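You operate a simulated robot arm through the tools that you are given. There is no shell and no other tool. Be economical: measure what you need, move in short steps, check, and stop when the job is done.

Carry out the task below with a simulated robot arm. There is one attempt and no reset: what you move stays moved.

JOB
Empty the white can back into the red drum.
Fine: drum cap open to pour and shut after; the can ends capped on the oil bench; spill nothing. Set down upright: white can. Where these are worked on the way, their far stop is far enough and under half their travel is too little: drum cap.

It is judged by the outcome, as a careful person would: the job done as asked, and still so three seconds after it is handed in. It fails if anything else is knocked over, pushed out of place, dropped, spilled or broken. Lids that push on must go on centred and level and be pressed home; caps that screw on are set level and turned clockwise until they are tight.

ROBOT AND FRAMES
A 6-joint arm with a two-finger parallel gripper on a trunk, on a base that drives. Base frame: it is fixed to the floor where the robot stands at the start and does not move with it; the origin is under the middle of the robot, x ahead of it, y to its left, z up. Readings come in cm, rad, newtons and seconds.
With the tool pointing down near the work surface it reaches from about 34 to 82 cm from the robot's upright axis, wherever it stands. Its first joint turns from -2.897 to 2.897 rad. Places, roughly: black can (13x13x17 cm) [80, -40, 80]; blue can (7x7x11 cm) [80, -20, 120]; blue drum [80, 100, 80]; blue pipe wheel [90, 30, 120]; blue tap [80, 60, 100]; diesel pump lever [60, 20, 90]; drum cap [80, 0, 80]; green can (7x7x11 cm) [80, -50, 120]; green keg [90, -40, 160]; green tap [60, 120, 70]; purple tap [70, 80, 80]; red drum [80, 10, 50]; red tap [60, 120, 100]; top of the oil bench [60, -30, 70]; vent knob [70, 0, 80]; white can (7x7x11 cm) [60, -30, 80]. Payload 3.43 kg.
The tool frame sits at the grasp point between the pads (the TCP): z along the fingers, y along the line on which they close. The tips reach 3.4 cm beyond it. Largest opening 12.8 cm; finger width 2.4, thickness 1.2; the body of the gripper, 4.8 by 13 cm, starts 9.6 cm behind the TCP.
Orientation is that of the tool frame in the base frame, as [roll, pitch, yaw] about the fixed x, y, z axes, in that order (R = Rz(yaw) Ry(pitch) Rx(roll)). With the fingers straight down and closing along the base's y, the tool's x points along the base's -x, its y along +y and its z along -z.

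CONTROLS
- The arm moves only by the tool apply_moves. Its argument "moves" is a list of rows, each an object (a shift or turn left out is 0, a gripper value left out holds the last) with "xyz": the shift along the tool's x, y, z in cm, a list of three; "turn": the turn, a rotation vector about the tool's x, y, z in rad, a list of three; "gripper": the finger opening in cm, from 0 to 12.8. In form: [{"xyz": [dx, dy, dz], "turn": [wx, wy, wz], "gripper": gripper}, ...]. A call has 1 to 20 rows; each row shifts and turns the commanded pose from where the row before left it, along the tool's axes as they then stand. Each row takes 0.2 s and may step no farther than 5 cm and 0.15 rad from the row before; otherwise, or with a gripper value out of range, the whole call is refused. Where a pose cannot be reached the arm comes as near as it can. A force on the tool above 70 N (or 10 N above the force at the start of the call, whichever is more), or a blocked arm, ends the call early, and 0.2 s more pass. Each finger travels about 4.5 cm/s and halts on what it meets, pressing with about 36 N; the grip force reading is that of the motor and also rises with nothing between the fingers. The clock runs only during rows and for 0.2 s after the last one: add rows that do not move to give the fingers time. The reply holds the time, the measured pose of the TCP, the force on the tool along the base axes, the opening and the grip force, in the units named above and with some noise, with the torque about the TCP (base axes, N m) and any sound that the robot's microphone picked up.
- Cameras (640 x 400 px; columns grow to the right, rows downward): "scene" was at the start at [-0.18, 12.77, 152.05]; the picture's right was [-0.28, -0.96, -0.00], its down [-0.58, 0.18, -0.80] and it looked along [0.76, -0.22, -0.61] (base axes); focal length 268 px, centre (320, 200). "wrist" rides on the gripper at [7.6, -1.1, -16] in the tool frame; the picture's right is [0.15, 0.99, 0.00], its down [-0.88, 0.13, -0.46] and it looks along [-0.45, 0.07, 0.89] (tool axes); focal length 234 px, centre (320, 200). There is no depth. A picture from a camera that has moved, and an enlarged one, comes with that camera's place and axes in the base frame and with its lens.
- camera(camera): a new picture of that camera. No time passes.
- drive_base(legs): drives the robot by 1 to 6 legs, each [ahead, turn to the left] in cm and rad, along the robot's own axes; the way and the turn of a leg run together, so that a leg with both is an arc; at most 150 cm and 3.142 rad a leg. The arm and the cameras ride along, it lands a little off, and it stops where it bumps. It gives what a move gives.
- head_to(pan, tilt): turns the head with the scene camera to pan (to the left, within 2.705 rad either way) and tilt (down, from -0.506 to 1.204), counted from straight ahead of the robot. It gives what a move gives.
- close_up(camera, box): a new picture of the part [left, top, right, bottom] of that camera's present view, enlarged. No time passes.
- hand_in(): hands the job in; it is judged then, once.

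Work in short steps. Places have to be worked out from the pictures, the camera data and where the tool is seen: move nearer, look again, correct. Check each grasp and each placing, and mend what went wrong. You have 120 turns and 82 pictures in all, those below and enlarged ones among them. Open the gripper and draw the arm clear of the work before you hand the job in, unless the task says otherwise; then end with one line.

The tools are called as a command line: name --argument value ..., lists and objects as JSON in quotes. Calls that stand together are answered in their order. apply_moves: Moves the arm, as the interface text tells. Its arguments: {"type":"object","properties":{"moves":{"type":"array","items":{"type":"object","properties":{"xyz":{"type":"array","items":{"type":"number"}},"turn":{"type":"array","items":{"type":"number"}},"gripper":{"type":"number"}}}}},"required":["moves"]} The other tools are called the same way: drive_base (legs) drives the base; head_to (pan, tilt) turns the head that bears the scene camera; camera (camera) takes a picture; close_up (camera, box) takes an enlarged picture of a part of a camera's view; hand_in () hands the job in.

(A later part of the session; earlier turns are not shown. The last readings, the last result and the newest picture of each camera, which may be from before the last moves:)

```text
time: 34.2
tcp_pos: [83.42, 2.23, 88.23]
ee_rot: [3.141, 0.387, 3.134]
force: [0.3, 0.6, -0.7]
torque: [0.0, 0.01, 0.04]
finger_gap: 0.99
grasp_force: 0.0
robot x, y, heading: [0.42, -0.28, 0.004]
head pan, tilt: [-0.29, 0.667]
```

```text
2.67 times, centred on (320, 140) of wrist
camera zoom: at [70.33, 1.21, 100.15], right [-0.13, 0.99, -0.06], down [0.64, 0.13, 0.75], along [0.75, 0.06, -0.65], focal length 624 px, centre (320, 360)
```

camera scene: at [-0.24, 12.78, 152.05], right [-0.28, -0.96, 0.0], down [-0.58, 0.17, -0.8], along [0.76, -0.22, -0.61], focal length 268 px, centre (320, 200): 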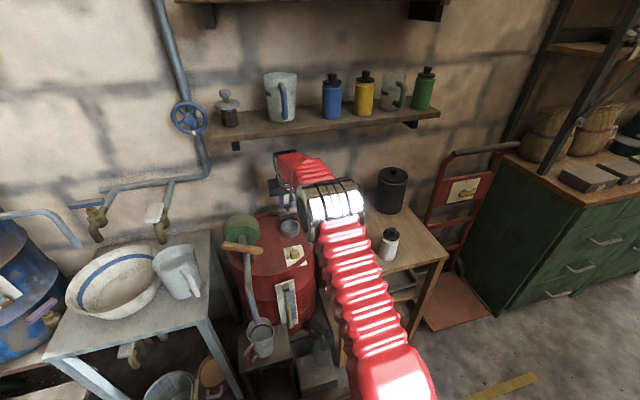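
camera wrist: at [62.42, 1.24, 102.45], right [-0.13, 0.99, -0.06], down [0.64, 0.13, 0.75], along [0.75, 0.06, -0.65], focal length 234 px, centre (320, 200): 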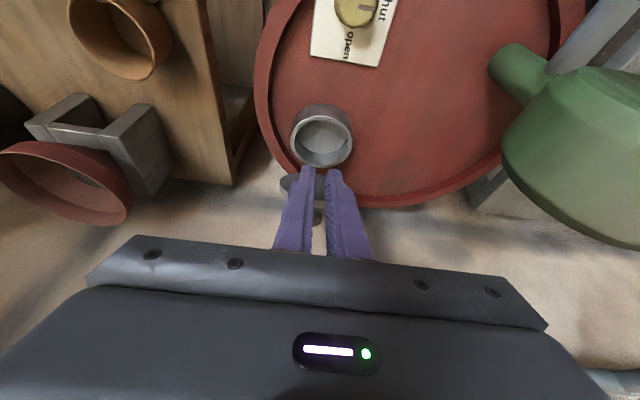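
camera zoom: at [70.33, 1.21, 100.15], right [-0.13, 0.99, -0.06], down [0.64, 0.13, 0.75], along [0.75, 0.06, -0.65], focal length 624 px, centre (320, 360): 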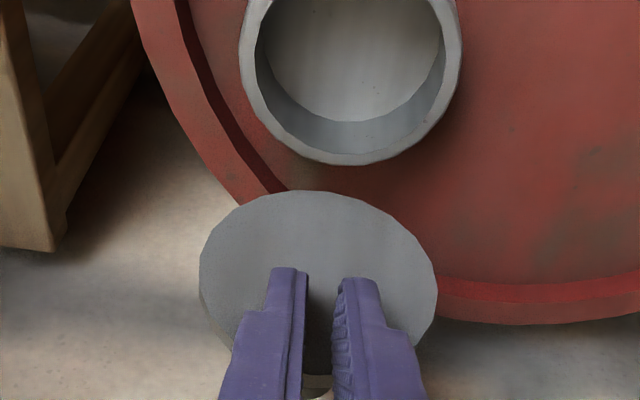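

The lid has swung on; I push a bit more until I feel the stop.

apply_moves --moves '[{"xyz": [-0.93, 0, 0.38]}, {"xyz": [-0.93, 0, 0.38]}, {"xyz": [-0.93, 0, 0.38]}, {}]'

close_up --camera "wrist" --box '[200, 65, 440, 215]'

```text
time: 34.7
tcp_pos: [84.03, 2.3, 88.02]
ee_rot: [-3.14, 0.329, 3.134]
force: [-111.4, -3.5, 20.9]
torque: [0.14, 0.3, -0.3]
finger_gap: 1.02
grasp_force: 0.1
robot x, y, heading: [-0.19, -0.78, -0.0]
head pan, tilt: [-0.29, 0.667]
stopped in row 2: the force on the tool passed its limit at 86 N (the readings are from after the stop); the commanded pose is now the measured one
```

```text
2.67 times, centred on (320, 140) of wrist
camera zoom: at [71.57, 1.27, 100.53], right [-0.13, 0.99, -0.05], down [0.69, 0.13, 0.71], along [0.71, 0.06, -0.7], focal length 624 px, centre (320, 360)
```

zoom: 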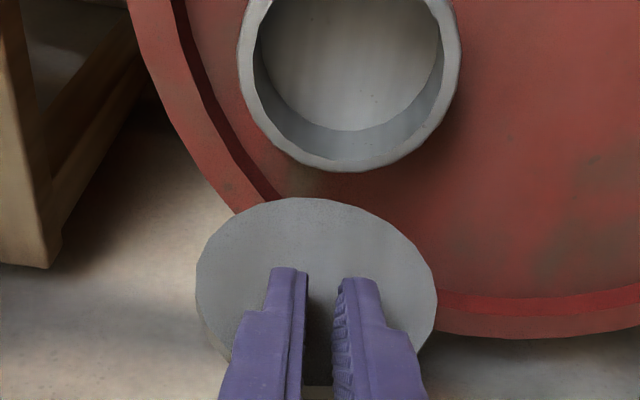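

Far stop reached. I back off and rise, then turn to the can, setting the hand upright.

apply_moves --moves '[{"xyz": [2.5, 0, -1]}, {"xyz": [0, 0, -4]}, {"xyz": [4, 0, -3]}, {"xyz": [4.5, 0, 0], "turn": [0, 0.1, 0]}, {"xyz": [4.5, -2, 0], "turn": [0, 0.12, 0]}, {"xyz": [4, -3, 0], "turn": [0, 0.11, 0]}, {"xyz": [3, -4, 0]}, {"xyz": [0, -4.5, 0], "gripper": 6}, {"xyz": [0, -4.5, 0]}, {"xyz": [0, -4.5, 0]}, {"xyz": [0, -4.5, 0]}, {}]'

camera --camera "wrist"

camera --camera "scene"

```text
time: 37.3
tcp_pos: [60.91, -24.65, 88.68]
ee_rot: [-3.141, 0.022, 3.133]
force: [-0.1, -0.6, -0.1]
torque: [0.01, 0.0, 0.02]
finger_gap: 5.98
grasp_force: 0.1
robot x, y, heading: [-0.34, -0.21, 0.001]
head pan, tilt: [-0.29, 0.667]
```

```text
40 pictures are left
camera wrist: at [52.87, -25.71, 104.48], right [-0.14, 0.99, 0.0], down [0.87, 0.12, 0.48], along [0.47, 0.06, -0.88], focal length 234 px, centre (320, 200)
```

wrist: 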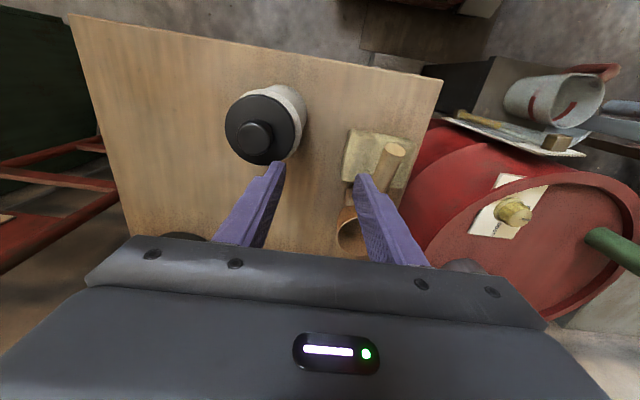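

```text
39 pictures are left
camera scene: at [-0.19, 12.76, 152.05], right [-0.28, -0.96, 0.0], down [-0.58, 0.18, -0.8], along [0.76, -0.22, -0.61], focal length 268 px, centre (320, 200)
```

scene: 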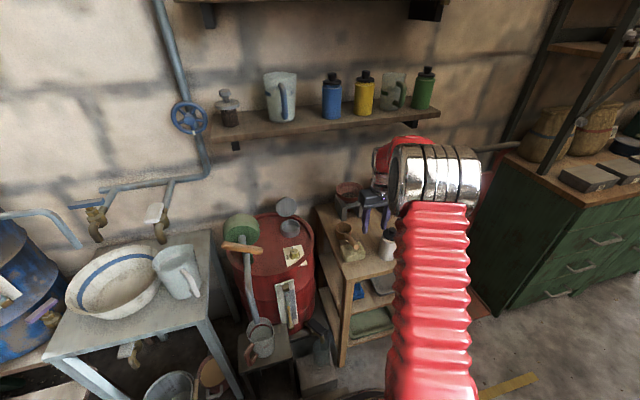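

The drum lid stands open. The can is near (57.2,-29.6), top ~87.5. I rise, centre over it, and zoom in on its cap.

apply_moves --moves '[{"xyz": [0, 0, -4], "turn": [0, 0.02, 0], "gripper": 9}, {"xyz": [0, 0, -2]}, {"xyz": [3.7, -4.9, 0]}, {}]'

close_up --camera "wrist" --box '[220, 90, 420, 215]'

close_up --camera "scene" --box '[340, 180, 420, 270]'

```text
refused: row 3 steps farther than a row can; nothing moved
```

```text
3.20 times, centred on (320, 152) of wrist
camera zoom: at [52.87, -25.71, 104.48], right [-0.14, 0.99, 0.0], down [0.87, 0.12, 0.48], along [0.47, 0.06, -0.88], focal length 749 px, centre (320, 352)
```

zoom: 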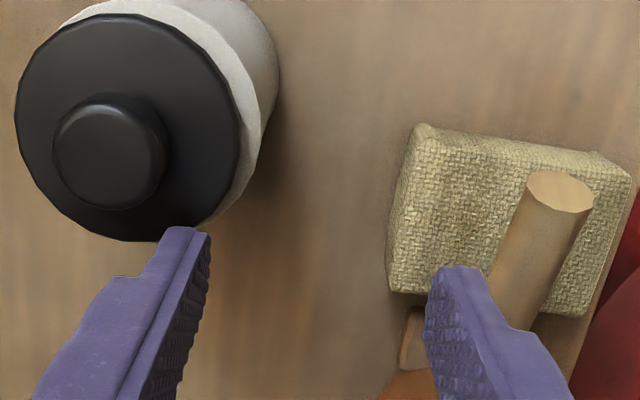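

```text
4.44 times, centred on (380, 225) of scene
camera zoom: at [-0.19, 12.76, 152.05], right [-0.28, -0.96, 0.0], down [-0.58, 0.18, -0.8], along [0.76, -0.22, -0.61], focal length 1193 px, centre (53, 89)
```

zoom: 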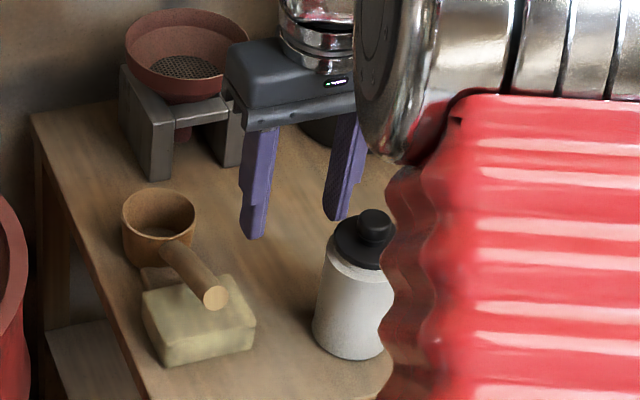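

Knob top sits at about (57.6,-29.9,87.5) in both views. I rise, centre over it and zoom.

apply_moves --moves '[{"xyz": [0, 0, -3], "turn": [0, 0.02, 0], "gripper": 6}, {"xyz": [0, 0, -3]}, {"xyz": [3.3, 0, 0]}, {"xyz": [0, -2.6, 0]}, {"xyz": [0, -2.65, 0]}, {}]'

close_up --camera "wrist" --box '[220, 90, 420, 215]'

```text
time: 38.7
tcp_pos: [57.65, -29.75, 94.74]
ee_rot: [-3.141, 0.003, 3.135]
force: [-0.2, -0.6, -0.7]
torque: [-0.02, 0.01, 0.0]
finger_gap: 6.0
grasp_force: 0.1
robot x, y, heading: [0.02, -0.07, 0.001]
head pan, tilt: [-0.29, 0.667]
```

```text
3.20 times, centred on (320, 152) of wrist
camera zoom: at [49.79, -30.83, 110.69], right [-0.14, 0.99, 0.0], down [0.88, 0.12, 0.46], along [0.45, 0.06, -0.89], focal length 749 px, centre (320, 352)
```

zoom: 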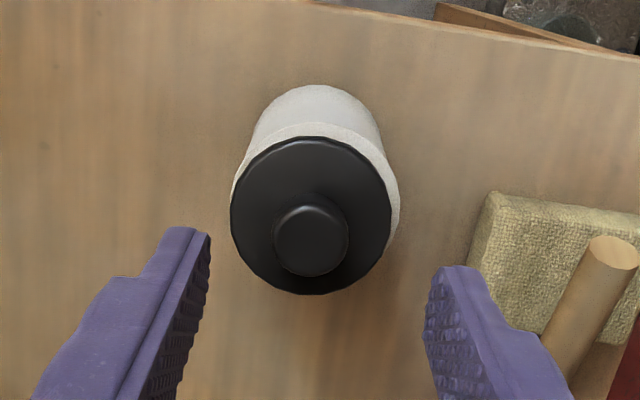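

I descend so the tips flank the knob, then close.

apply_moves --moves '[{"xyz": [0.1, -0.3, 2.5]}, {"xyz": [0, 0, 1.5]}, {"xyz": [0, 0, 1], "gripper": 4}, {"gripper": 2}, {"gripper": 2}, {}, {}]'

close_up --camera "wrist" --box '[220, 90, 420, 215]'

```text
time: 40.3
tcp_pos: [57.39, -30.1, 89.72]
ee_rot: [3.141, 0.004, 3.136]
force: [-0.3, 0.6, -0.4]
torque: [0.01, -0.01, 0.0]
finger_gap: 2.27
grasp_force: 36.1
robot x, y, heading: [-0.09, -0.23, 0.004]
head pan, tilt: [-0.29, 0.667]
```

```text
3.20 times, centred on (320, 152) of wrist
camera zoom: at [49.7, -31.13, 105.67], right [-0.14, 0.99, 0.0], down [0.88, 0.12, 0.46], along [0.45, 0.06, -0.89], focal length 749 px, centre (320, 352)
```

zoom: 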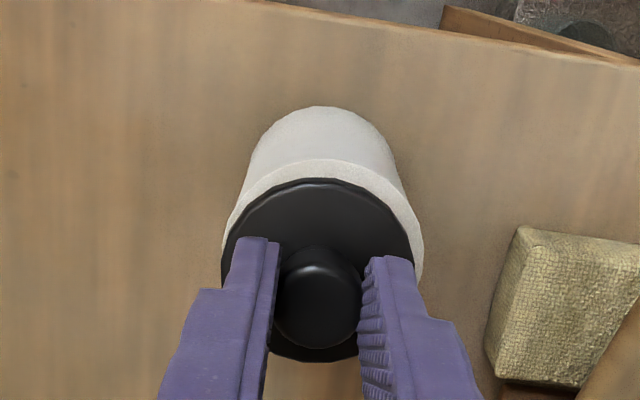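

Knob gripped (2.27 cm). I try a small counter-clockwise turn to learn if it's a screw cap.

apply_moves --moves '[{"turn": [0, 0, -0.12]}, {"turn": [0, 0, -0.12]}, {"turn": [0, 0, -0.12]}, {}]'

close_up --camera "wrist" --box '[220, 90, 420, 215]'

```text
time: 41.3
tcp_pos: [57.48, -30.04, 89.81]
ee_rot: [-3.141, 0.003, -2.787]
force: [0.3, -0.3, 0.9]
torque: [0.0, 0.02, -0.02]
finger_gap: 2.27
grasp_force: 36.1
robot x, y, heading: [-0.03, -0.38, 0.005]
head pan, tilt: [-0.29, 0.667]
```

```text
3.20 times, centred on (320, 152) of wrist
camera zoom: at [50.54, -33.73, 105.68], right [-0.48, 0.88, 0.0], down [0.78, 0.43, 0.46], along [0.4, 0.22, -0.89], focal length 749 px, centre (320, 352)
```

zoom: 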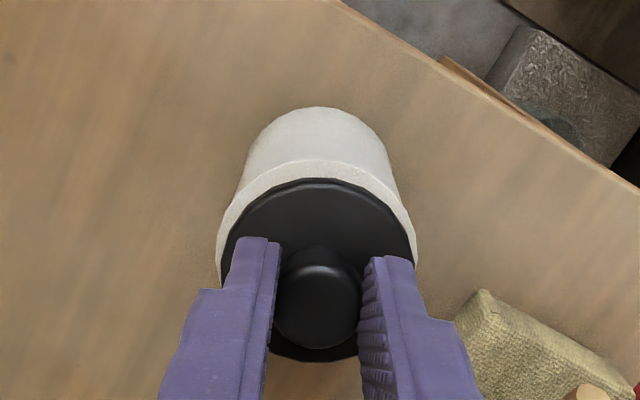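

No torque felt. I now lift 0.4 cm to see whether the cap comes away or the can hangs on it.

apply_moves --moves '[{"xyz": [0, 0, -0.2]}, {"xyz": [0, 0, -0.2]}, {}]'

close_up --camera "wrist" --box '[220, 90, 420, 215]'

```text
time: 42.1
tcp_pos: [57.51, -30.07, 90.04]
ee_rot: [-3.14, 0.004, -2.789]
force: [-0.4, -0.2, -0.2]
torque: [0.02, -0.02, 0.01]
finger_gap: 2.25
grasp_force: 36.2
robot x, y, heading: [-0.25, -0.16, -0.0]
head pan, tilt: [-0.29, 0.667]
```

```text
3.20 times, centred on (320, 152) of wrist
camera zoom: at [50.54, -33.7, 106.04], right [-0.48, 0.88, 0.0], down [0.78, 0.43, 0.46], along [0.4, 0.22, -0.89], focal length 749 px, centre (320, 352)
```

zoom: 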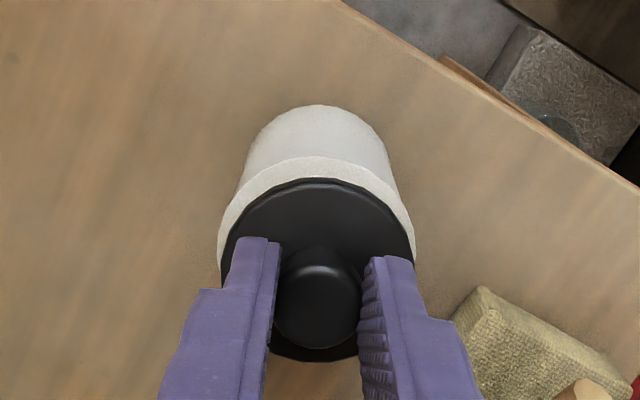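

No load at all: the cap seems to lift freely. Lifting further and checking.

apply_moves --moves '[{"xyz": [0, 0, -0.5]}, {"xyz": [0, 0, -1]}, {"xyz": [0, 0, -2]}, {}]'

close_up --camera "wrist" --box '[220, 90, 420, 215]'

```text
time: 43.1
tcp_pos: [57.43, -30.02, 93.62]
ee_rot: [-3.14, 0.004, -2.789]
force: [-0.4, -0.2, 0.1]
torque: [0.0, -0.01, -0.05]
finger_gap: 2.29
grasp_force: 36.2
robot x, y, heading: [-0.28, -0.05, 0.003]
head pan, tilt: [-0.29, 0.667]
```

```text
3.20 times, centred on (320, 152) of wrist
camera zoom: at [50.52, -33.75, 109.56], right [-0.48, 0.88, 0.0], down [0.78, 0.43, 0.46], along [0.4, 0.22, -0.89], focal length 749 px, centre (320, 352)
```

zoom: 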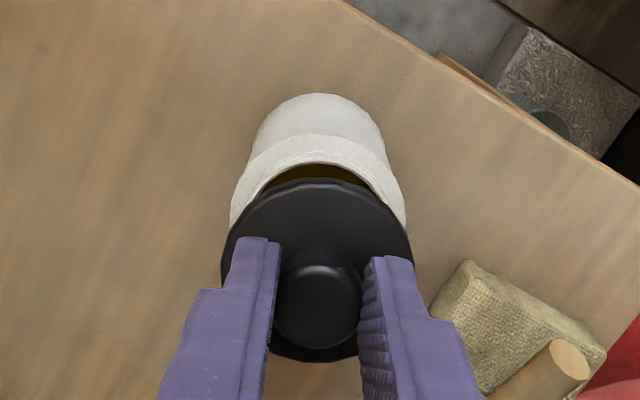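

The cap is off in the gripper and dark oil shows in the can. I carry the cap to a free bench spot at about (66,-40).

apply_moves --moves '[{"xyz": [0, 0, -2]}, {"turn": [0, 0, 0.12]}, {"turn": [0, 0, 0.12]}, {"turn": [0, 0, 0.12]}, {"xyz": [-3.5, -3, 0]}, {"xyz": [-3.5, -3.5, 0]}, {"xyz": [-1.5, -3.5, 0]}, {"xyz": [0, 0, 4]}, {"xyz": [0, 0, 4]}, {"xyz": [0, 0, 4]}, {}]'

camera --camera "wrist"

```text
time: 45.5
tcp_pos: [65.79, -40.04, 83.71]
ee_rot: [-3.14, 0.004, 3.136]
force: [-0.3, 0.1, -0.4]
torque: [0.06, 0.0, 0.02]
finger_gap: 2.29
grasp_force: 35.9
robot x, y, heading: [0.02, -0.23, 0.001]
head pan, tilt: [-0.29, 0.667]
```

```text
31 pictures are left
camera wrist: at [58.05, -41.16, 99.53], right [-0.14, 0.99, 0.0], down [0.88, 0.12, 0.46], along [0.45, 0.06, -0.89], focal length 234 px, centre (320, 200)
```

wrist: 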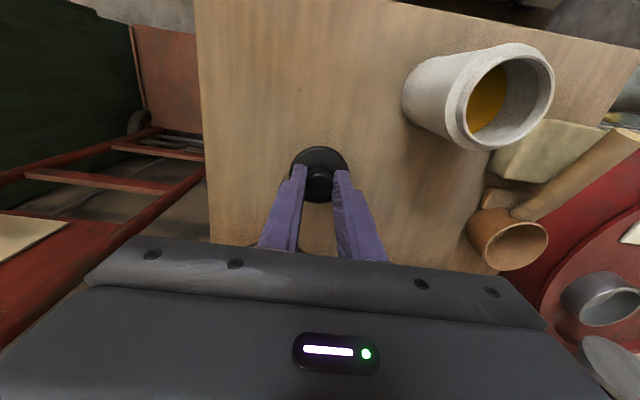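

Can mouth open, oil inside. Lowering the cap in steps until it touches the bench.

apply_moves --moves '[{"xyz": [0, 0, 2]}, {"xyz": [0, 0, 1.5]}, {}]'

apply_moves --moves '[{"xyz": [0, 0, 0.5]}, {"xyz": [0, 0, 0.5]}, {}]'

close_up --camera "wrist" --box '[220, 90, 420, 215]'

```text
time: 46.3
tcp_pos: [65.78, -40.08, 80.17]
ee_rot: [-3.14, 0.002, 3.135]
force: [0.3, 0.0, 0.2]
torque: [-0.01, -0.01, -0.01]
finger_gap: 2.27
grasp_force: 35.7
robot x, y, heading: [0.27, -0.11, 0.004]
head pan, tilt: [-0.29, 0.667]
```

```text
time: 47.1
tcp_pos: [65.93, -40.07, 79.39]
ee_rot: [-3.138, 0.008, 3.135]
force: [5.3, -1.6, 26.7]
torque: [-0.09, -0.4, -0.03]
finger_gap: 2.32
grasp_force: 36.6
robot x, y, heading: [0.34, -0.34, -0.001]
head pan, tilt: [-0.29, 0.667]
```

```text
3.20 times, centred on (320, 152) of wrist
camera zoom: at [58.08, -41.06, 95.27], right [-0.14, 0.99, -0.01], down [0.88, 0.13, 0.46], along [0.46, 0.06, -0.89], focal length 749 px, centre (320, 352)
```

zoom: 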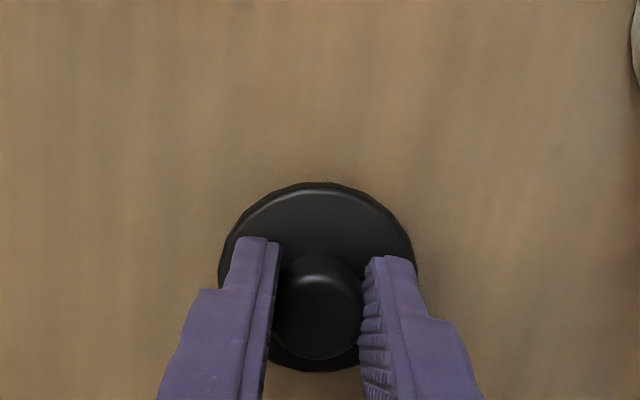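

The cap rests on the bench (contact at TCP z≈79.4). I release it, rise, and move back while tilting the hand toward horizontal for a side grasp of the can.

apply_moves --moves '[{"xyz": [0, 0, -0.25]}, {"gripper": 5}, {}, {}, {"xyz": [0, 0, -4]}, {"xyz": [0, 0, -4]}, {"xyz": [0, 0, -4]}, {"xyz": [0, 0, -4]}, {"xyz": [4, 2, 0], "gripper": 8.6}, {"xyz": [4, 3, 0]}, {"xyz": [4, 3, 0]}, {"xyz": [4, 2, 0]}, {"turn": [0, -0.135, 0]}, {"turn": [0, -0.135, 0]}, {"turn": [0, -0.135, 0]}, {"turn": [0, -0.135, 0]}, {}]'

```text
time: 50.7
tcp_pos: [49.86, -30.12, 95.31]
ee_rot: [-3.139, 0.545, 3.134]
force: [-0.3, -0.2, -0.3]
torque: [0.01, 0.0, -0.01]
finger_gap: 8.63
grasp_force: 0.0
robot x, y, heading: [-0.03, -0.25, 0.005]
head pan, tilt: [-0.29, 0.667]
```

Continuing the tilt to 70° and lowering in front of the can.

apply_moves --moves '[{"turn": [0, -0.135, 0]}, {"turn": [0, -0.135, 0]}, {"turn": [0, -0.135, 0]}, {"turn": [0, -0.135, 0]}, {"turn": [0, -0.135, 0]}, {"xyz": [0, 0, -2.5]}, {"xyz": [4, 0, 0]}, {"xyz": [4, 0, 0]}, {"xyz": [4.2, 0, 0]}, {}]'

camera --camera "wrist"

camera --camera "scene"

```text
time: 52.9
tcp_pos: [43.25, -30.12, 85.02]
ee_rot: [3.129, 1.213, 3.124]
force: [0.3, 0.4, 0.4]
torque: [0.02, 0.02, -0.03]
finger_gap: 8.57
grasp_force: 0.0
robot x, y, heading: [0.0, -0.11, 0.003]
head pan, tilt: [-0.29, 0.667]
```

```text
29 pictures are left
camera wrist: at [25.55, -31.15, 83.43], right [-0.05, 0.99, -0.13], down [-0.12, 0.13, 0.98], along [0.99, 0.06, 0.11], focal length 234 px, centre (320, 200)
```

wrist: 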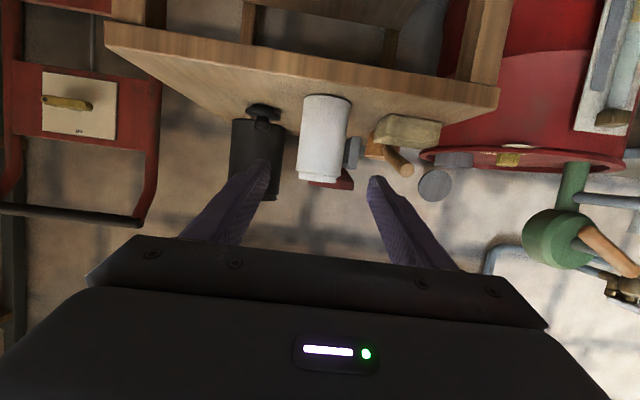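

```text
28 pictures are left
camera scene: at [-0.2, 12.76, 152.05], right [-0.28, -0.96, 0.0], down [-0.58, 0.18, -0.8], along [0.76, -0.22, -0.61], focal length 268 px, centre (320, 200)
```

scene: 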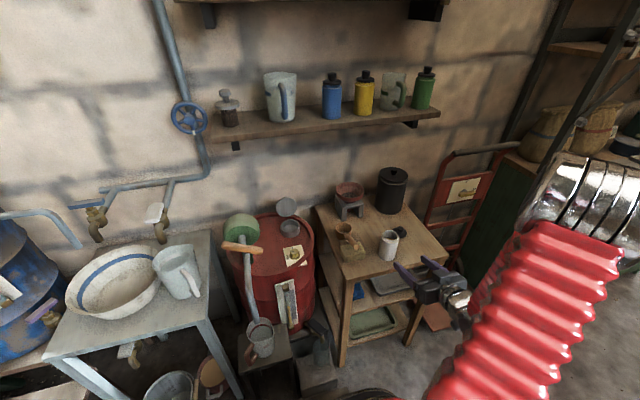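

Body spans z 73.7–84.4 at y −30. I advance along the fingers to straddle the body.

apply_moves --moves '[{"xyz": [0.15, 0.1, 4]}, {"xyz": [0, 0, 4]}, {"xyz": [0, 0, 4]}, {"xyz": [0, 0, 3.2]}, {}]'

camera --camera "wrist"

```text
time: 54.1
tcp_pos: [57.58, -30.06, 79.53]
ee_rot: [3.141, 1.217, 3.135]
force: [-0.3, -0.2, -1.2]
torque: [-0.02, 0.01, 0.02]
finger_gap: 8.62
grasp_force: 0.2
robot x, y, heading: [0.02, -0.45, 0.005]
head pan, tilt: [-0.29, 0.667]
```

```text
27 pictures are left
camera wrist: at [39.88, -31.05, 77.97], right [-0.04, 0.99, -0.14], down [-0.12, 0.13, 0.98], along [0.99, 0.06, 0.12], focal length 234 px, centre (320, 200)
```

wrist: 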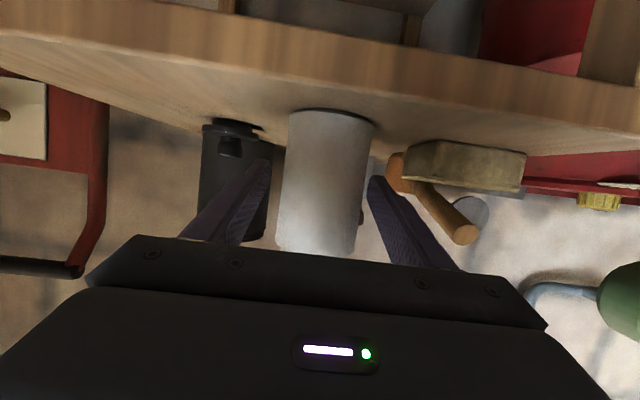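

The can is between the fingers. Closing.

apply_moves --moves '[{"gripper": 6.6}, {"gripper": 6}, {"gripper": 6}, {}, {}]'

```text
time: 55.3
tcp_pos: [57.59, -29.98, 79.59]
ee_rot: [-3.139, 1.218, 3.134]
force: [0.7, 0.8, 1.0]
torque: [0.0, 0.06, 0.0]
finger_gap: 6.06
grasp_force: 0.5
robot x, y, heading: [0.2, -0.04, 0.005]
head pan, tilt: [-0.29, 0.667]
```

No contact at 6; closing further.

apply_moves --moves '[{"gripper": 5.4}, {"gripper": 5}, {"gripper": 5}, {}, {}]'

camera --camera "wrist"

```text
time: 56.5
tcp_pos: [57.63, -30.03, 79.63]
ee_rot: [-3.139, 1.217, 3.133]
force: [0.9, 0.0, -0.1]
torque: [0.0, 0.01, 0.0]
finger_gap: 5.99
grasp_force: 35.5
robot x, y, heading: [-0.05, -0.28, 0.005]
head pan, tilt: [-0.29, 0.667]
```

```text
26 pictures are left
camera wrist: at [39.86, -31.04, 77.98], right [-0.04, 0.99, -0.14], down [-0.12, 0.13, 0.98], along [0.99, 0.06, 0.12], focal length 234 px, centre (320, 200)
```

wrist: 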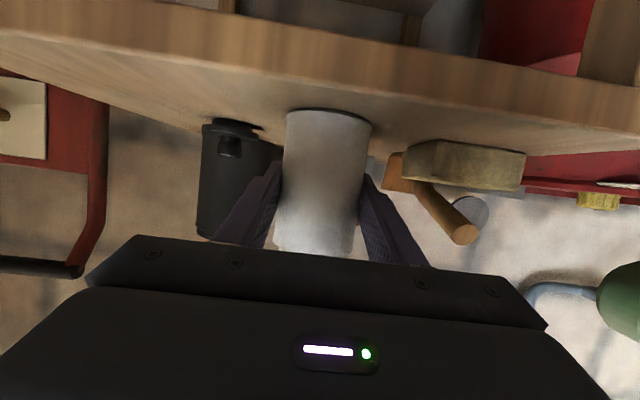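

Can held at 6.0 cm. I lift it straight up 12 cm keeping it level.

apply_moves --moves '[{"xyz": [-0.94, 0, -0.35]}, {"xyz": [-1.88, 0, -0.69]}, {"xyz": [-1.88, 0, -0.69]}, {"xyz": [-1.88, 0, -0.69]}, {"xyz": [-1.88, 0, -0.69]}, {"xyz": [-1.88, 0, -0.69]}, {"xyz": [-1.88, 0, -0.69]}, {}]'

```text
time: 58.3
tcp_pos: [57.62, -29.89, 92.49]
ee_rot: [-3.14, 1.216, 3.136]
force: [-0.5, -0.6, -3.4]
torque: [-0.01, 0.02, 0.0]
finger_gap: 6.02
grasp_force: 36.2
robot x, y, heading: [0.21, -0.34, 0.004]
head pan, tilt: [-0.29, 0.667]
```

The can weighs ~3.4 N; oil level I estimate 3.5 cm below the rim. I carry it gently to a staging place beside the drum, and bring the hand near horizontal.

apply_moves --moves '[{"xyz": [-0.36, 0.7, 0.98]}, {"xyz": [-0.725, 1.4, 1.96]}, {"xyz": [-0.725, 1.4, 1.96]}, {"xyz": [-0.725, 1.4, 1.96]}, {"xyz": [-0.725, 1.4, 1.96]}, {"xyz": [-0.725, 1.4, 1.96]}, {"xyz": [-0.725, 1.4, 1.96]}, {"xyz": [-0.725, 1.4, 1.96]}, {"xyz": [-0.725, 1.4, 1.96]}, {"xyz": [-0.725, 1.4, 1.96]}, {"xyz": [-0.36, 0.7, 0.98]}, {"turn": [0, -0.07, 0]}, {"turn": [0, -0.07, 0]}, {"turn": [0, -0.07, 0]}, {"turn": [0, -0.07, 0]}, {}]'

camera --camera "wrist"

camera --camera "scene"

```text
time: 61.7
tcp_pos: [78.61, -16.02, 92.4]
ee_rot: [-3.136, 1.5, 3.138]
force: [0.0, 0.1, -2.1]
torque: [-0.03, 0.05, 0.02]
finger_gap: 5.98
grasp_force: 36.0
robot x, y, heading: [0.14, -0.32, 0.002]
head pan, tilt: [-0.29, 0.667]
```

```text
25 pictures are left
camera wrist: at [61.96, -17.14, 85.94], right [0.0, 0.99, -0.15], down [-0.39, 0.13, 0.91], along [0.92, 0.06, 0.39], focal length 234 px, centre (320, 200)
```

wrist: 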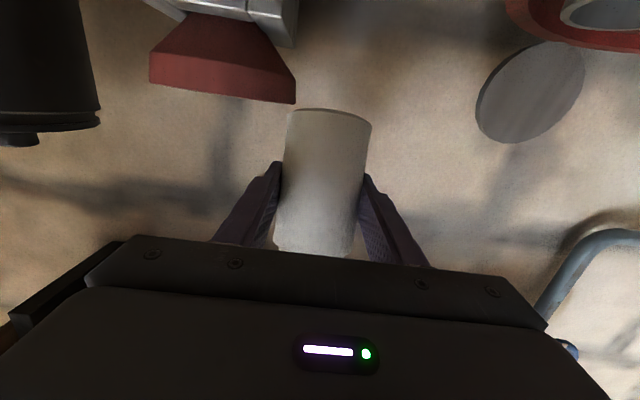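

```text
24 pictures are left
camera scene: at [-0.18, 12.75, 152.05], right [-0.28, -0.96, 0.0], down [-0.58, 0.18, -0.8], along [0.76, -0.22, -0.61], focal length 268 px, centre (320, 200)
```

scene: 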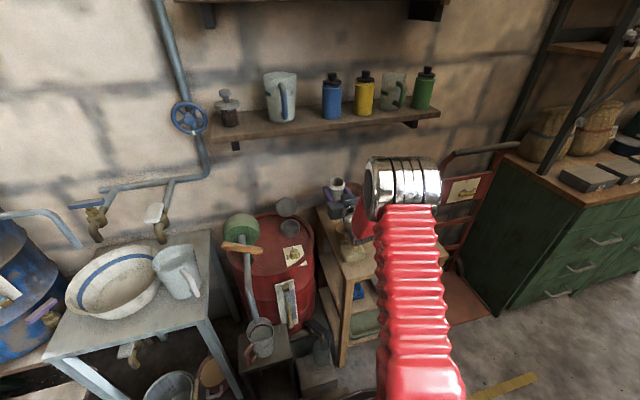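

Lid stands open at x≈86, clear. I roll the can 35° toward the drum (still below the spill angle) and check.

apply_moves --moves '[{"turn": [0, 0, -0.1]}, {"turn": [0, 0, -0.1]}, {"turn": [0, 0, -0.1]}, {"turn": [0, 0, -0.1]}, {"turn": [0, 0, -0.1]}, {"turn": [0, 0, -0.1]}, {}]'

```text
time: 63.3
tcp_pos: [82.66, -23.59, 97.77]
ee_rot: [-1.909, 1.23, -1.819]
force: [-1.2, -0.2, -1.7]
torque: [-0.02, -0.01, -0.02]
finger_gap: 5.99
grasp_force: 35.8
out of reach, approached as far as the arm can: row 1, 2, 3, 4, 5, 6
robot x, y, heading: [-0.25, -0.28, 0.008]
head pan, tilt: [-0.29, 0.667]
```

The arm could not follow that roll there. I undo the roll to return to the staging pose.

apply_moves --moves '[{"turn": [0, 0, 0.1]}, {"turn": [0, 0, 0.1]}, {"turn": [0, 0, 0.1]}, {"turn": [0, 0, 0.1]}, {"turn": [0, 0, 0.1]}, {"turn": [0, 0, 0.1]}, {}]'

```text
time: 64.9
tcp_pos: [82.72, -23.52, 97.65]
ee_rot: [1.925, 1.301, 1.957]
force: [0.6, 0.5, -2.3]
torque: [0.0, 0.03, -0.01]
finger_gap: 6.0
grasp_force: 36.0
robot x, y, heading: [-0.0, -0.3, 0.001]
head pan, tilt: [-0.29, 0.667]
```

Position drifted outward, the can still near level (~15° lean). I move to a less extended place and restore level with a small roll.

apply_moves --moves '[{"xyz": [0.32, 0.71, -1.43]}, {"xyz": [0.645, 1.43, -2.87]}, {"xyz": [0.645, 1.43, -2.87]}, {"xyz": [0.645, 1.43, -2.87]}, {"xyz": [0.645, 1.43, -2.87]}, {"xyz": [0.645, 1.43, -2.87]}, {"xyz": [0.32, 0.71, -1.43]}, {}]'

apply_moves --moves '[{"turn": [0, 0, -0.13]}, {"turn": [0, 0, -0.13]}, {}]'

```text
time: 66.7
tcp_pos: [65.06, -15.04, 97.58]
ee_rot: [1.928, 1.302, 1.957]
force: [0.2, 0.1, -1.6]
torque: [-0.01, 0.03, 0.01]
finger_gap: 5.99
grasp_force: 36.1
robot x, y, heading: [-0.29, -0.13, 0.004]
head pan, tilt: [-0.29, 0.667]
```

```text
time: 67.5
tcp_pos: [64.88, -15.1, 97.6]
ee_rot: [-3.045, 1.479, -3.001]
force: [0.7, 0.1, -1.8]
torque: [-0.01, 0.03, 0.0]
finger_gap: 5.97
grasp_force: 35.7
robot x, y, heading: [0.33, -0.26, 0.0]
head pan, tilt: [-0.29, 0.667]
```

Now level and tracking. I try the roll here in small steps, up to 30°.

apply_moves --moves '[{"turn": [0, 0, -0.13]}, {"turn": [0, 0, -0.13]}, {"turn": [0, 0, -0.13]}, {"turn": [0, 0, -0.13]}, {}]'

```text
time: 68.7
tcp_pos: [67.57, -25.15, 111.34]
ee_rot: [-1.815, 1.054, -1.718]
force: [0.4, -0.2, -2.0]
torque: [0.03, 0.03, -0.03]
finger_gap: 5.99
grasp_force: 35.7
out of reach, approached as far as the arm can: row 1, 2, 3, 4
robot x, y, heading: [-0.09, -0.15, 0.001]
head pan, tilt: [-0.29, 0.667]
```

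The negative roll is at a wrist limit, so I will pour the other way (positive roll). I roll back to level first.

apply_moves --moves '[{"turn": [0, 0, 0.13]}, {"turn": [0, 0, 0.13]}, {"turn": [0, 0, 0.13]}, {"turn": [0, 0, 0.13]}, {}]'

```text
time: 69.9
tcp_pos: [67.55, -25.13, 111.17]
ee_rot: [-3.076, 1.478, -3.032]
force: [0.1, -0.6, -2.0]
torque: [0.0, 0.04, -0.01]
finger_gap: 5.99
grasp_force: 35.8
robot x, y, heading: [0.0, -0.28, 0.001]
head pan, tilt: [-0.29, 0.667]
```

Now level. I move to a roomy spot and yaw the hand about 50° to the left, so a positive roll pours toward the drum's far side with the can kept clear of the pump.

apply_moves --moves '[{"xyz": [2.2, 2, -1.5]}, {"xyz": [2.2, 2, -1.5]}, {"xyz": [2.2, 2, -1.5]}, {"xyz": [2.2, 2, -1.5]}, {"xyz": [2.2, 2, -1.5]}, {"turn": [-0.125, 0, 0]}, {"turn": [-0.125, 0, 0]}, {"turn": [-0.125, 0, 0]}, {"turn": [-0.125, 0, 0]}, {"turn": [-0.125, 0, 0]}, {"turn": [-0.125, 0, 0]}, {"turn": [-0.125, 0, 0]}, {}]'

```text
time: 72.7
tcp_pos: [58.52, -15.57, 100.97]
ee_rot: [2.348, 1.478, -3.02]
force: [0.5, -0.8, -2.3]
torque: [0.0, -0.02, -0.02]
finger_gap: 5.98
grasp_force: 35.9
robot x, y, heading: [-0.06, -0.49, -0.0]
head pan, tilt: [-0.29, 0.667]
```

Pose reached. Now I test the positive roll to about 34°.

apply_moves --moves '[{"turn": [0, 0, 0.12]}, {"turn": [0, 0, 0.12]}, {"turn": [0, 0, 0.12]}, {"turn": [0, 0, 0.12]}, {"turn": [0, 0, 0.12]}, {}]'

```text
time: 74.1
tcp_pos: [58.65, -15.61, 100.89]
ee_rot: [1.675, 0.902, 2.573]
force: [0.8, -0.2, -1.7]
torque: [-0.04, -0.05, -0.01]
finger_gap: 6.0
grasp_force: 36.3
robot x, y, heading: [-0.28, -0.18, 0.0]
head pan, tilt: [-0.29, 0.667]
```

Roll works here. I yaw 0.25 rad more for added distance from the pump.

apply_moves --moves '[{"turn": [-0.098, 0.077, -0.008]}, {"turn": [-0.098, 0.077, -0.008]}, {}]'

```text
time: 74.9
tcp_pos: [58.52, -15.46, 100.99]
ee_rot: [1.674, 0.901, 2.822]
force: [0.0, 0.3, -2.1]
torque: [0.0, 0.0, 0.02]
finger_gap: 5.99
grasp_force: 35.6
robot x, y, heading: [-0.12, -0.38, 0.006]
head pan, tilt: [-0.29, 0.667]
```

Now I carry the can over to the drum opening at height 95, slowly.

apply_moves --moves '[{"xyz": [0.0, -0.34, 1.32]}, {"xyz": [0.01, -0.683, 2.65]}, {"xyz": [0.01, -0.683, 2.65]}, {"xyz": [0.01, -0.683, 2.65]}, {"xyz": [0.01, -0.683, 2.65]}, {"xyz": [0.01, -0.683, 2.65]}, {"xyz": [0.01, -0.683, 2.65]}, {"xyz": [0.01, -0.683, 2.65]}, {"xyz": [0.01, -0.683, 2.65]}, {"xyz": [0.01, -0.683, 2.65]}, {"xyz": [0.0, -0.34, 1.32]}, {}]'

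camera --camera "wrist"

close_up --camera "scene" --box '[220, 150, 380, 270]'

```text
time: 77.5
tcp_pos: [73.71, 6.53, 94.87]
ee_rot: [1.676, 0.901, 2.821]
force: [-0.7, 0.0, -2.1]
torque: [-0.03, -0.01, 0.02]
finger_gap: 5.95
grasp_force: 36.1
robot x, y, heading: [0.09, -0.41, 0.007]
head pan, tilt: [-0.29, 0.667]
```

```text
23 pictures are left
camera wrist: at [63.67, -7.13, 89.37], right [-0.79, 0.37, 0.5], down [0.25, -0.55, 0.8], along [0.57, 0.75, 0.34], focal length 234 px, centre (320, 200)
```

wrist: 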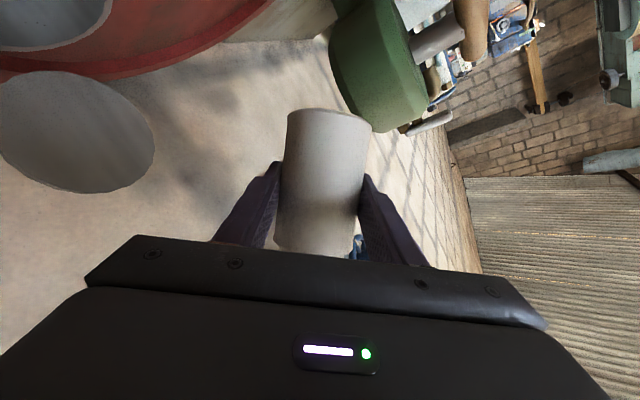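

```text
3.33 times, centred on (300, 210) of scene
camera zoom: at [-0.17, 12.76, 152.05], right [-0.28, -0.96, 0.0], down [-0.58, 0.18, -0.8], along [0.76, -0.22, -0.61], focal length 895 px, centre (387, 167)
```

zoom: 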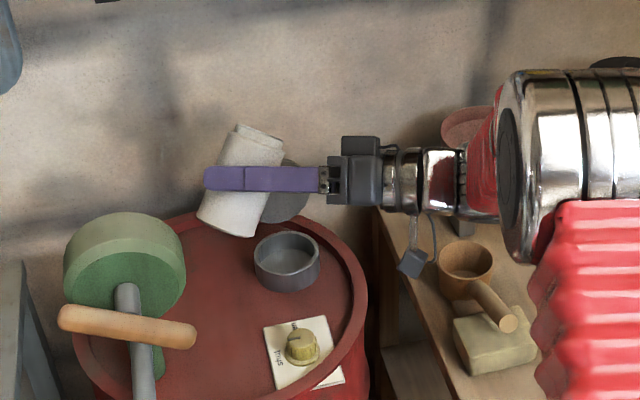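

Everything is clear: mouth stands above the opening. I lower a bit and roll to ~50°, then lower to pouring height.

apply_moves --moves '[{"xyz": [1.75, -1.03, -0.25]}, {"xyz": [1.75, -1.03, -0.25]}, {"turn": [0, 0, 0.13]}, {"turn": [0, 0, 0.13]}, {"xyz": [1.35, -1.8, 0.15]}, {"xyz": [1.35, -1.8, 0.15]}, {}]'

close_up --camera "scene" --box '[220, 150, 380, 270]'

```text
time: 79.1
tcp_pos: [72.9, 5.92, 86.43]
ee_rot: [1.653, 0.641, 2.789]
force: [0.1, -0.3, -1.3]
torque: [-0.07, -0.03, 0.0]
finger_gap: 6.01
grasp_force: 35.6
robot x, y, heading: [0.11, 0.04, -0.0]
head pan, tilt: [-0.29, 0.667]
```

```text
3.33 times, centred on (300, 210) of scene
camera zoom: at [-0.17, 12.75, 152.05], right [-0.28, -0.96, 0.0], down [-0.58, 0.18, -0.8], along [0.76, -0.22, -0.61], focal length 895 px, centre (387, 167)
```

zoom: 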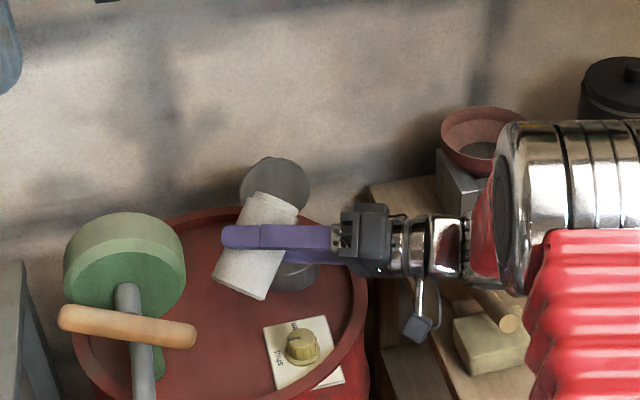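

Good. I start the pour: roll slowly to ~75° and watch.

apply_moves --moves '[{"turn": [0, 0, 0.06]}, {"turn": [0, 0, 0.06]}, {"turn": [0, 0, 0.06]}, {"turn": [0, 0, 0.06]}, {"turn": [0, 0, 0.06]}, {"turn": [0, 0, 0.06]}, {}, {}, {}]'

close_up --camera "scene" --box '[250, 170, 330, 250]'

```text
time: 81.1
tcp_pos: [72.92, 5.87, 86.46]
ee_rot: [1.638, 0.282, 2.757]
force: [0.2, -0.1, -2.6]
torque: [-0.02, 0.0, 0.06]
finger_gap: 5.98
grasp_force: 35.8
robot x, y, heading: [0.04, -0.28, 0.002]
head pan, tilt: [-0.29, 0.667]
```

```text
5.00 times, centred on (290, 210) of scene
camera zoom: at [-0.17, 12.75, 152.05], right [-0.28, -0.96, 0.0], down [-0.58, 0.18, -0.8], along [0.76, -0.22, -0.61], focal length 1342 px, centre (470, 150)
```

zoom: 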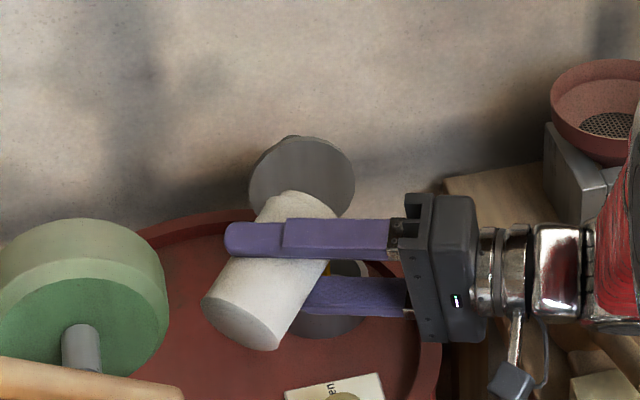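

Oil is going down inside the collar, with the lip right above the hole. I continue the roll to ~105°, keeping the lip over the hole.

apply_moves --moves '[{"xyz": [-0.12, 0, 0], "turn": [0, 0, 0.07]}, {"xyz": [-0.12, 0, 0], "turn": [0, 0, 0.07]}, {"xyz": [-0.12, 0, 0], "turn": [0, 0, 0.07]}, {"xyz": [-0.12, 0, 0], "turn": [0, 0, 0.07]}, {}, {}, {"xyz": [-0.2, 0, 0], "turn": [0, 0, 0.065]}, {"xyz": [-0.2, 0, 0], "turn": [0, 0, 0.065]}, {"xyz": [-0.2, 0.03, 0], "turn": [0, 0, 0.065]}, {"xyz": [-0.2, 0.03, 0], "turn": [0, 0, 0.065]}, {}, {}]'

close_up --camera "scene" --box '[250, 170, 330, 250]'

```text
time: 83.7
tcp_pos: [74.01, 5.38, 86.49]
ee_rot: [1.64, -0.257, 2.722]
force: [0.2, -0.1, -1.8]
torque: [-0.03, -0.04, 0.03]
finger_gap: 5.93
grasp_force: 35.5
robot x, y, heading: [-0.29, 0.03, 0.008]
head pan, tilt: [-0.29, 0.667]
```

```text
5.00 times, centred on (290, 210) of scene
camera zoom: at [-0.18, 12.75, 152.05], right [-0.28, -0.96, 0.0], down [-0.58, 0.18, -0.8], along [0.76, -0.22, -0.61], focal length 1342 px, centre (470, 150)
```

zoom: 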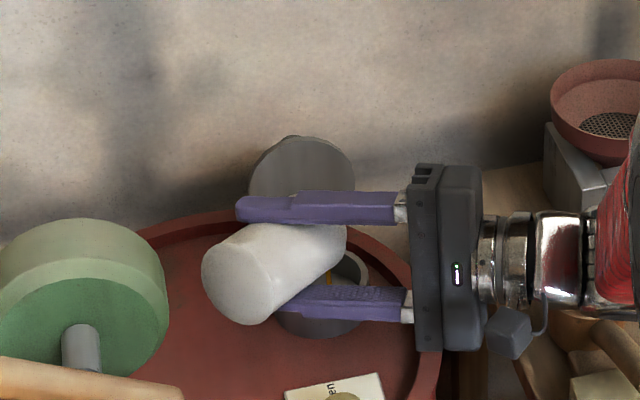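

Flow remains in the collar. Continuing to ~150° to drain fully.

apply_moves --moves '[{"xyz": [-0.255, 0.1, 0], "turn": [0, 0, 0.065]}, {"xyz": [-0.255, 0.1, 0], "turn": [0, 0, 0.065]}, {"xyz": [-0.255, 0.1, 0], "turn": [0, 0, 0.065]}, {"xyz": [-0.255, 0.1, 0], "turn": [0, 0, 0.065]}, {}, {"xyz": [-0.26, 0.195, 0], "turn": [0, 0, 0.065]}, {"xyz": [-0.26, 0.195, 0], "turn": [0, 0, 0.065]}, {"xyz": [-0.26, 0.195, 0], "turn": [0, 0, 0.065]}, {"xyz": [-0.26, 0.195, 0], "turn": [0, 0, 0.065]}, {}, {"xyz": [-0.21, 0.27, 0], "turn": [0, 0, 0.065]}, {"xyz": [-0.21, 0.27, 0], "turn": [0, 0, 0.065]}, {"xyz": [-0.21, 0.27, 0], "turn": [0, 0, 0.065]}, {"xyz": [-0.21, 0.27, 0], "turn": [0, 0, 0.065]}, {}, {}, {}, {}, {}]'

close_up --camera "scene" --box '[250, 170, 330, 250]'

```text
time: 87.7
tcp_pos: [77.44, 3.89, 86.74]
ee_rot: [1.7, -1.031, 2.631]
force: [0.6, 0.4, -1.0]
torque: [-0.02, -0.02, -0.03]
finger_gap: 5.96
grasp_force: 36.0
robot x, y, heading: [0.17, -0.34, 0.0]
head pan, tilt: [-0.29, 0.667]
```

```text
5.00 times, centred on (290, 210) of scene
camera zoom: at [-0.17, 12.75, 152.05], right [-0.28, -0.96, 0.0], down [-0.58, 0.18, -0.8], along [0.76, -0.22, -0.61], focal length 1342 px, centre (470, 150)
```

zoom: 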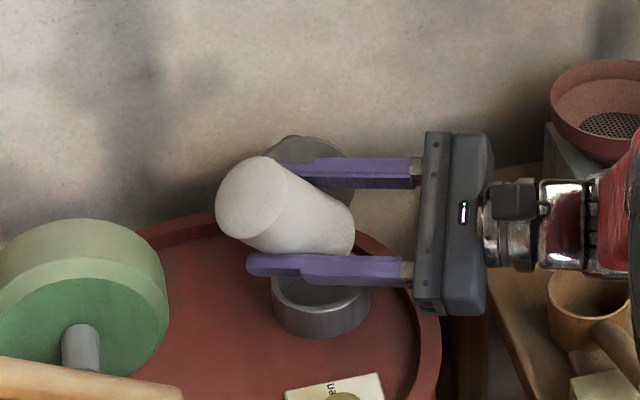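

Weight is down to about that of the empty can. I let it drip, then reverse the roll along the same path.

apply_moves --moves '[{}, {}, {}, {}, {}, {}, {}, {}, {"xyz": [0.21, -0.27, 0], "turn": [0, 0, -0.065]}, {"xyz": [0.21, -0.27, 0], "turn": [0, 0, -0.065]}, {"xyz": [0.21, -0.27, 0], "turn": [0, 0, -0.065]}, {"xyz": [0.21, -0.27, 0], "turn": [0, 0, -0.065]}, {"xyz": [0.26, -0.195, 0], "turn": [0, 0, -0.065]}, {"xyz": [0.26, -0.195, 0], "turn": [0, 0, -0.065]}, {"xyz": [0.26, -0.195, 0], "turn": [0, 0, -0.065]}, {"xyz": [0.26, -0.195, 0], "turn": [0, 0, -0.065]}, {}]'

apply_moves --moves '[{"xyz": [0.255, -0.1, 0], "turn": [0, 0, -0.065]}, {"xyz": [0.255, -0.1, 0], "turn": [0, 0, -0.065]}, {"xyz": [0.255, -0.1, 0], "turn": [0, 0, -0.065]}, {"xyz": [0.255, -0.1, 0], "turn": [0, 0, -0.065]}, {"xyz": [0.2, 0, 0], "turn": [0, 0, -0.13]}, {"xyz": [0.2, 0, 0], "turn": [0, 0, -0.13]}, {"xyz": [0.2, 0, 0], "turn": [0, 0, -0.1]}, {"xyz": [0.2, 0, 0], "turn": [0, 0, -0.1]}, {"turn": [0, 0, -0.1]}, {"turn": [0, 0, -0.1]}, {"turn": [0, 0, -0.1]}, {"turn": [0, 0, -0.1]}, {}]'

```text
time: 91.3
tcp_pos: [74.97, 5.01, 86.73]
ee_rot: [1.645, -0.512, 2.702]
force: [0.4, 0.3, -1.1]
torque: [-0.02, 0.0, -0.04]
finger_gap: 5.99
grasp_force: 35.8
robot x, y, heading: [-0.19, -0.32, 0.008]
head pan, tilt: [-0.29, 0.667]
```

```text
time: 94.1
tcp_pos: [73.36, 5.88, 86.76]
ee_rot: [1.648, 0.604, 2.783]
force: [0.3, 0.1, -0.7]
torque: [-0.05, -0.02, -0.01]
finger_gap: 5.95
grasp_force: 36.1
robot x, y, heading: [-0.06, -0.49, 0.001]
head pan, tilt: [-0.29, 0.667]
```

I rise clear, roll upright, and carry the empty can back toward the bench.

apply_moves --moves '[{"xyz": [-2.08, 3.02, 0]}, {"xyz": [-2.08, 3.02, 0]}, {"xyz": [-2.08, 3.02, 0]}, {"turn": [0, 0, -0.139]}, {"turn": [0, 0, -0.139]}, {"turn": [0, 0, -0.139]}, {"turn": [0, 0, -0.139]}, {"turn": [0, 0, -0.139]}, {"turn": [0, 0, -0.139]}, {"turn": [0, 0, -0.135]}, {"xyz": [-0.5, 0.89, -4.25]}, {"xyz": [-0.5, 0.89, -4.25]}, {"xyz": [-0.5, 0.89, -4.25]}, {"xyz": [-0.5, 0.89, -4.25]}, {"xyz": [-0.5, 0.89, -4.25]}, {"xyz": [-0.5, 0.89, -4.25]}, {}]'

```text
time: 97.7
tcp_pos: [58.9, -14.86, 102.37]
ee_rot: [-3.118, 1.507, -1.947]
force: [-0.5, 0.1, -1.1]
torque: [0.0, 0.01, -0.02]
finger_gap: 5.94
grasp_force: 36.3
robot x, y, heading: [-0.08, -0.37, 0.003]
head pan, tilt: [-0.29, 0.667]
```

Upright. Now yaw back to straight ahead, restore the original pitch, and go above the can's old place.

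apply_moves --moves '[{"turn": [0.1298, 0, 0.0083]}, {"turn": [0.1298, 0, 0.0083]}, {"turn": [0.1298, 0, 0.0083]}, {"turn": [0.1298, 0, 0.0083]}, {"turn": [0.1298, 0, 0.0083]}, {"turn": [0.1298, 0, 0.0083]}, {"turn": [0.1298, 0, 0.0083]}, {"turn": [0.1298, 0, 0.0083]}, {"turn": [0.1298, 0, 0.0083]}, {"turn": [0, 0.0967, 0]}, {"turn": [0, 0.0967, 0]}, {"turn": [0, 0.0967, 0]}, {}]'

```text
time: 100.5
tcp_pos: [58.86, -14.61, 102.31]
ee_rot: [-3.139, 1.216, -3.139]
force: [-0.5, -0.3, -1.0]
torque: [-0.02, 0.01, 0.0]
finger_gap: 5.96
grasp_force: 36.1
robot x, y, heading: [-0.01, -0.07, 0.004]
head pan, tilt: [-0.29, 0.667]
```

Original orientation restored. Moving above the spot and lowering to just over the bench.

apply_moves --moves '[{"xyz": [2.02, -3.08, 0.48]}, {"xyz": [2.02, -3.08, 0.48]}, {"xyz": [2.02, -3.08, 0.48]}, {"xyz": [2.02, -3.08, 0.48]}, {"xyz": [2.02, -3.08, 0.48]}, {"xyz": [2.8, 0, 1.04]}, {"xyz": [2.8, 0, 1.04]}, {"xyz": [2.8, 0, 1.04]}, {"xyz": [1.9, 0, 0.7]}, {}]'

camera --camera "wrist"

```text
time: 102.7
tcp_pos: [57.58, -30.16, 81.18]
ee_rot: [-3.138, 1.218, -3.14]
force: [0.0, -0.3, -1.1]
torque: [0.03, -0.02, 0.0]
finger_gap: 5.96
grasp_force: 35.9
robot x, y, heading: [0.08, -0.44, 0.002]
head pan, tilt: [-0.29, 0.667]
```

```text
17 pictures are left
camera wrist: at [39.9, -31.21, 79.56], right [-0.05, 0.99, -0.14], down [-0.12, 0.13, 0.98], along [0.99, 0.06, 0.12], focal length 234 px, centre (320, 200)
```

wrist: 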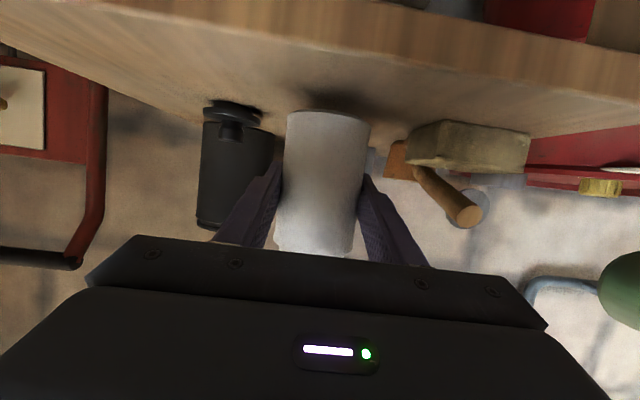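

1.5 cm remains. Lowering gently to contact.

apply_moves --moves '[{"xyz": [0.56, 0, 0.21]}, {"xyz": [0.56, 0, 0.21]}, {"xyz": [0.28, 0, 0.1]}, {}]'

```text
time: 103.7
tcp_pos: [57.68, -30.17, 79.73]
ee_rot: [-3.137, 1.219, -3.14]
force: [-0.7, -0.1, -0.5]
torque: [-0.03, -0.01, -0.01]
finger_gap: 6.0
grasp_force: 36.2
robot x, y, heading: [0.28, -0.02, 0.001]
head pan, tilt: [-0.29, 0.667]
```

apply_moves --moves '[{"xyz": [0.09, 0, 0.035]}, {"xyz": [0.09, 0, 0.035]}, {}]'

```text
time: 104.5
tcp_pos: [57.66, -30.14, 79.54]
ee_rot: [-3.136, 1.22, -3.137]
force: [-3.2, 1.0, 12.5]
torque: [0.22, 0.5, 0.05]
finger_gap: 5.96
grasp_force: 36.1
robot x, y, heading: [0.28, 0.03, 0.003]
head pan, tilt: [-0.29, 0.667]
```

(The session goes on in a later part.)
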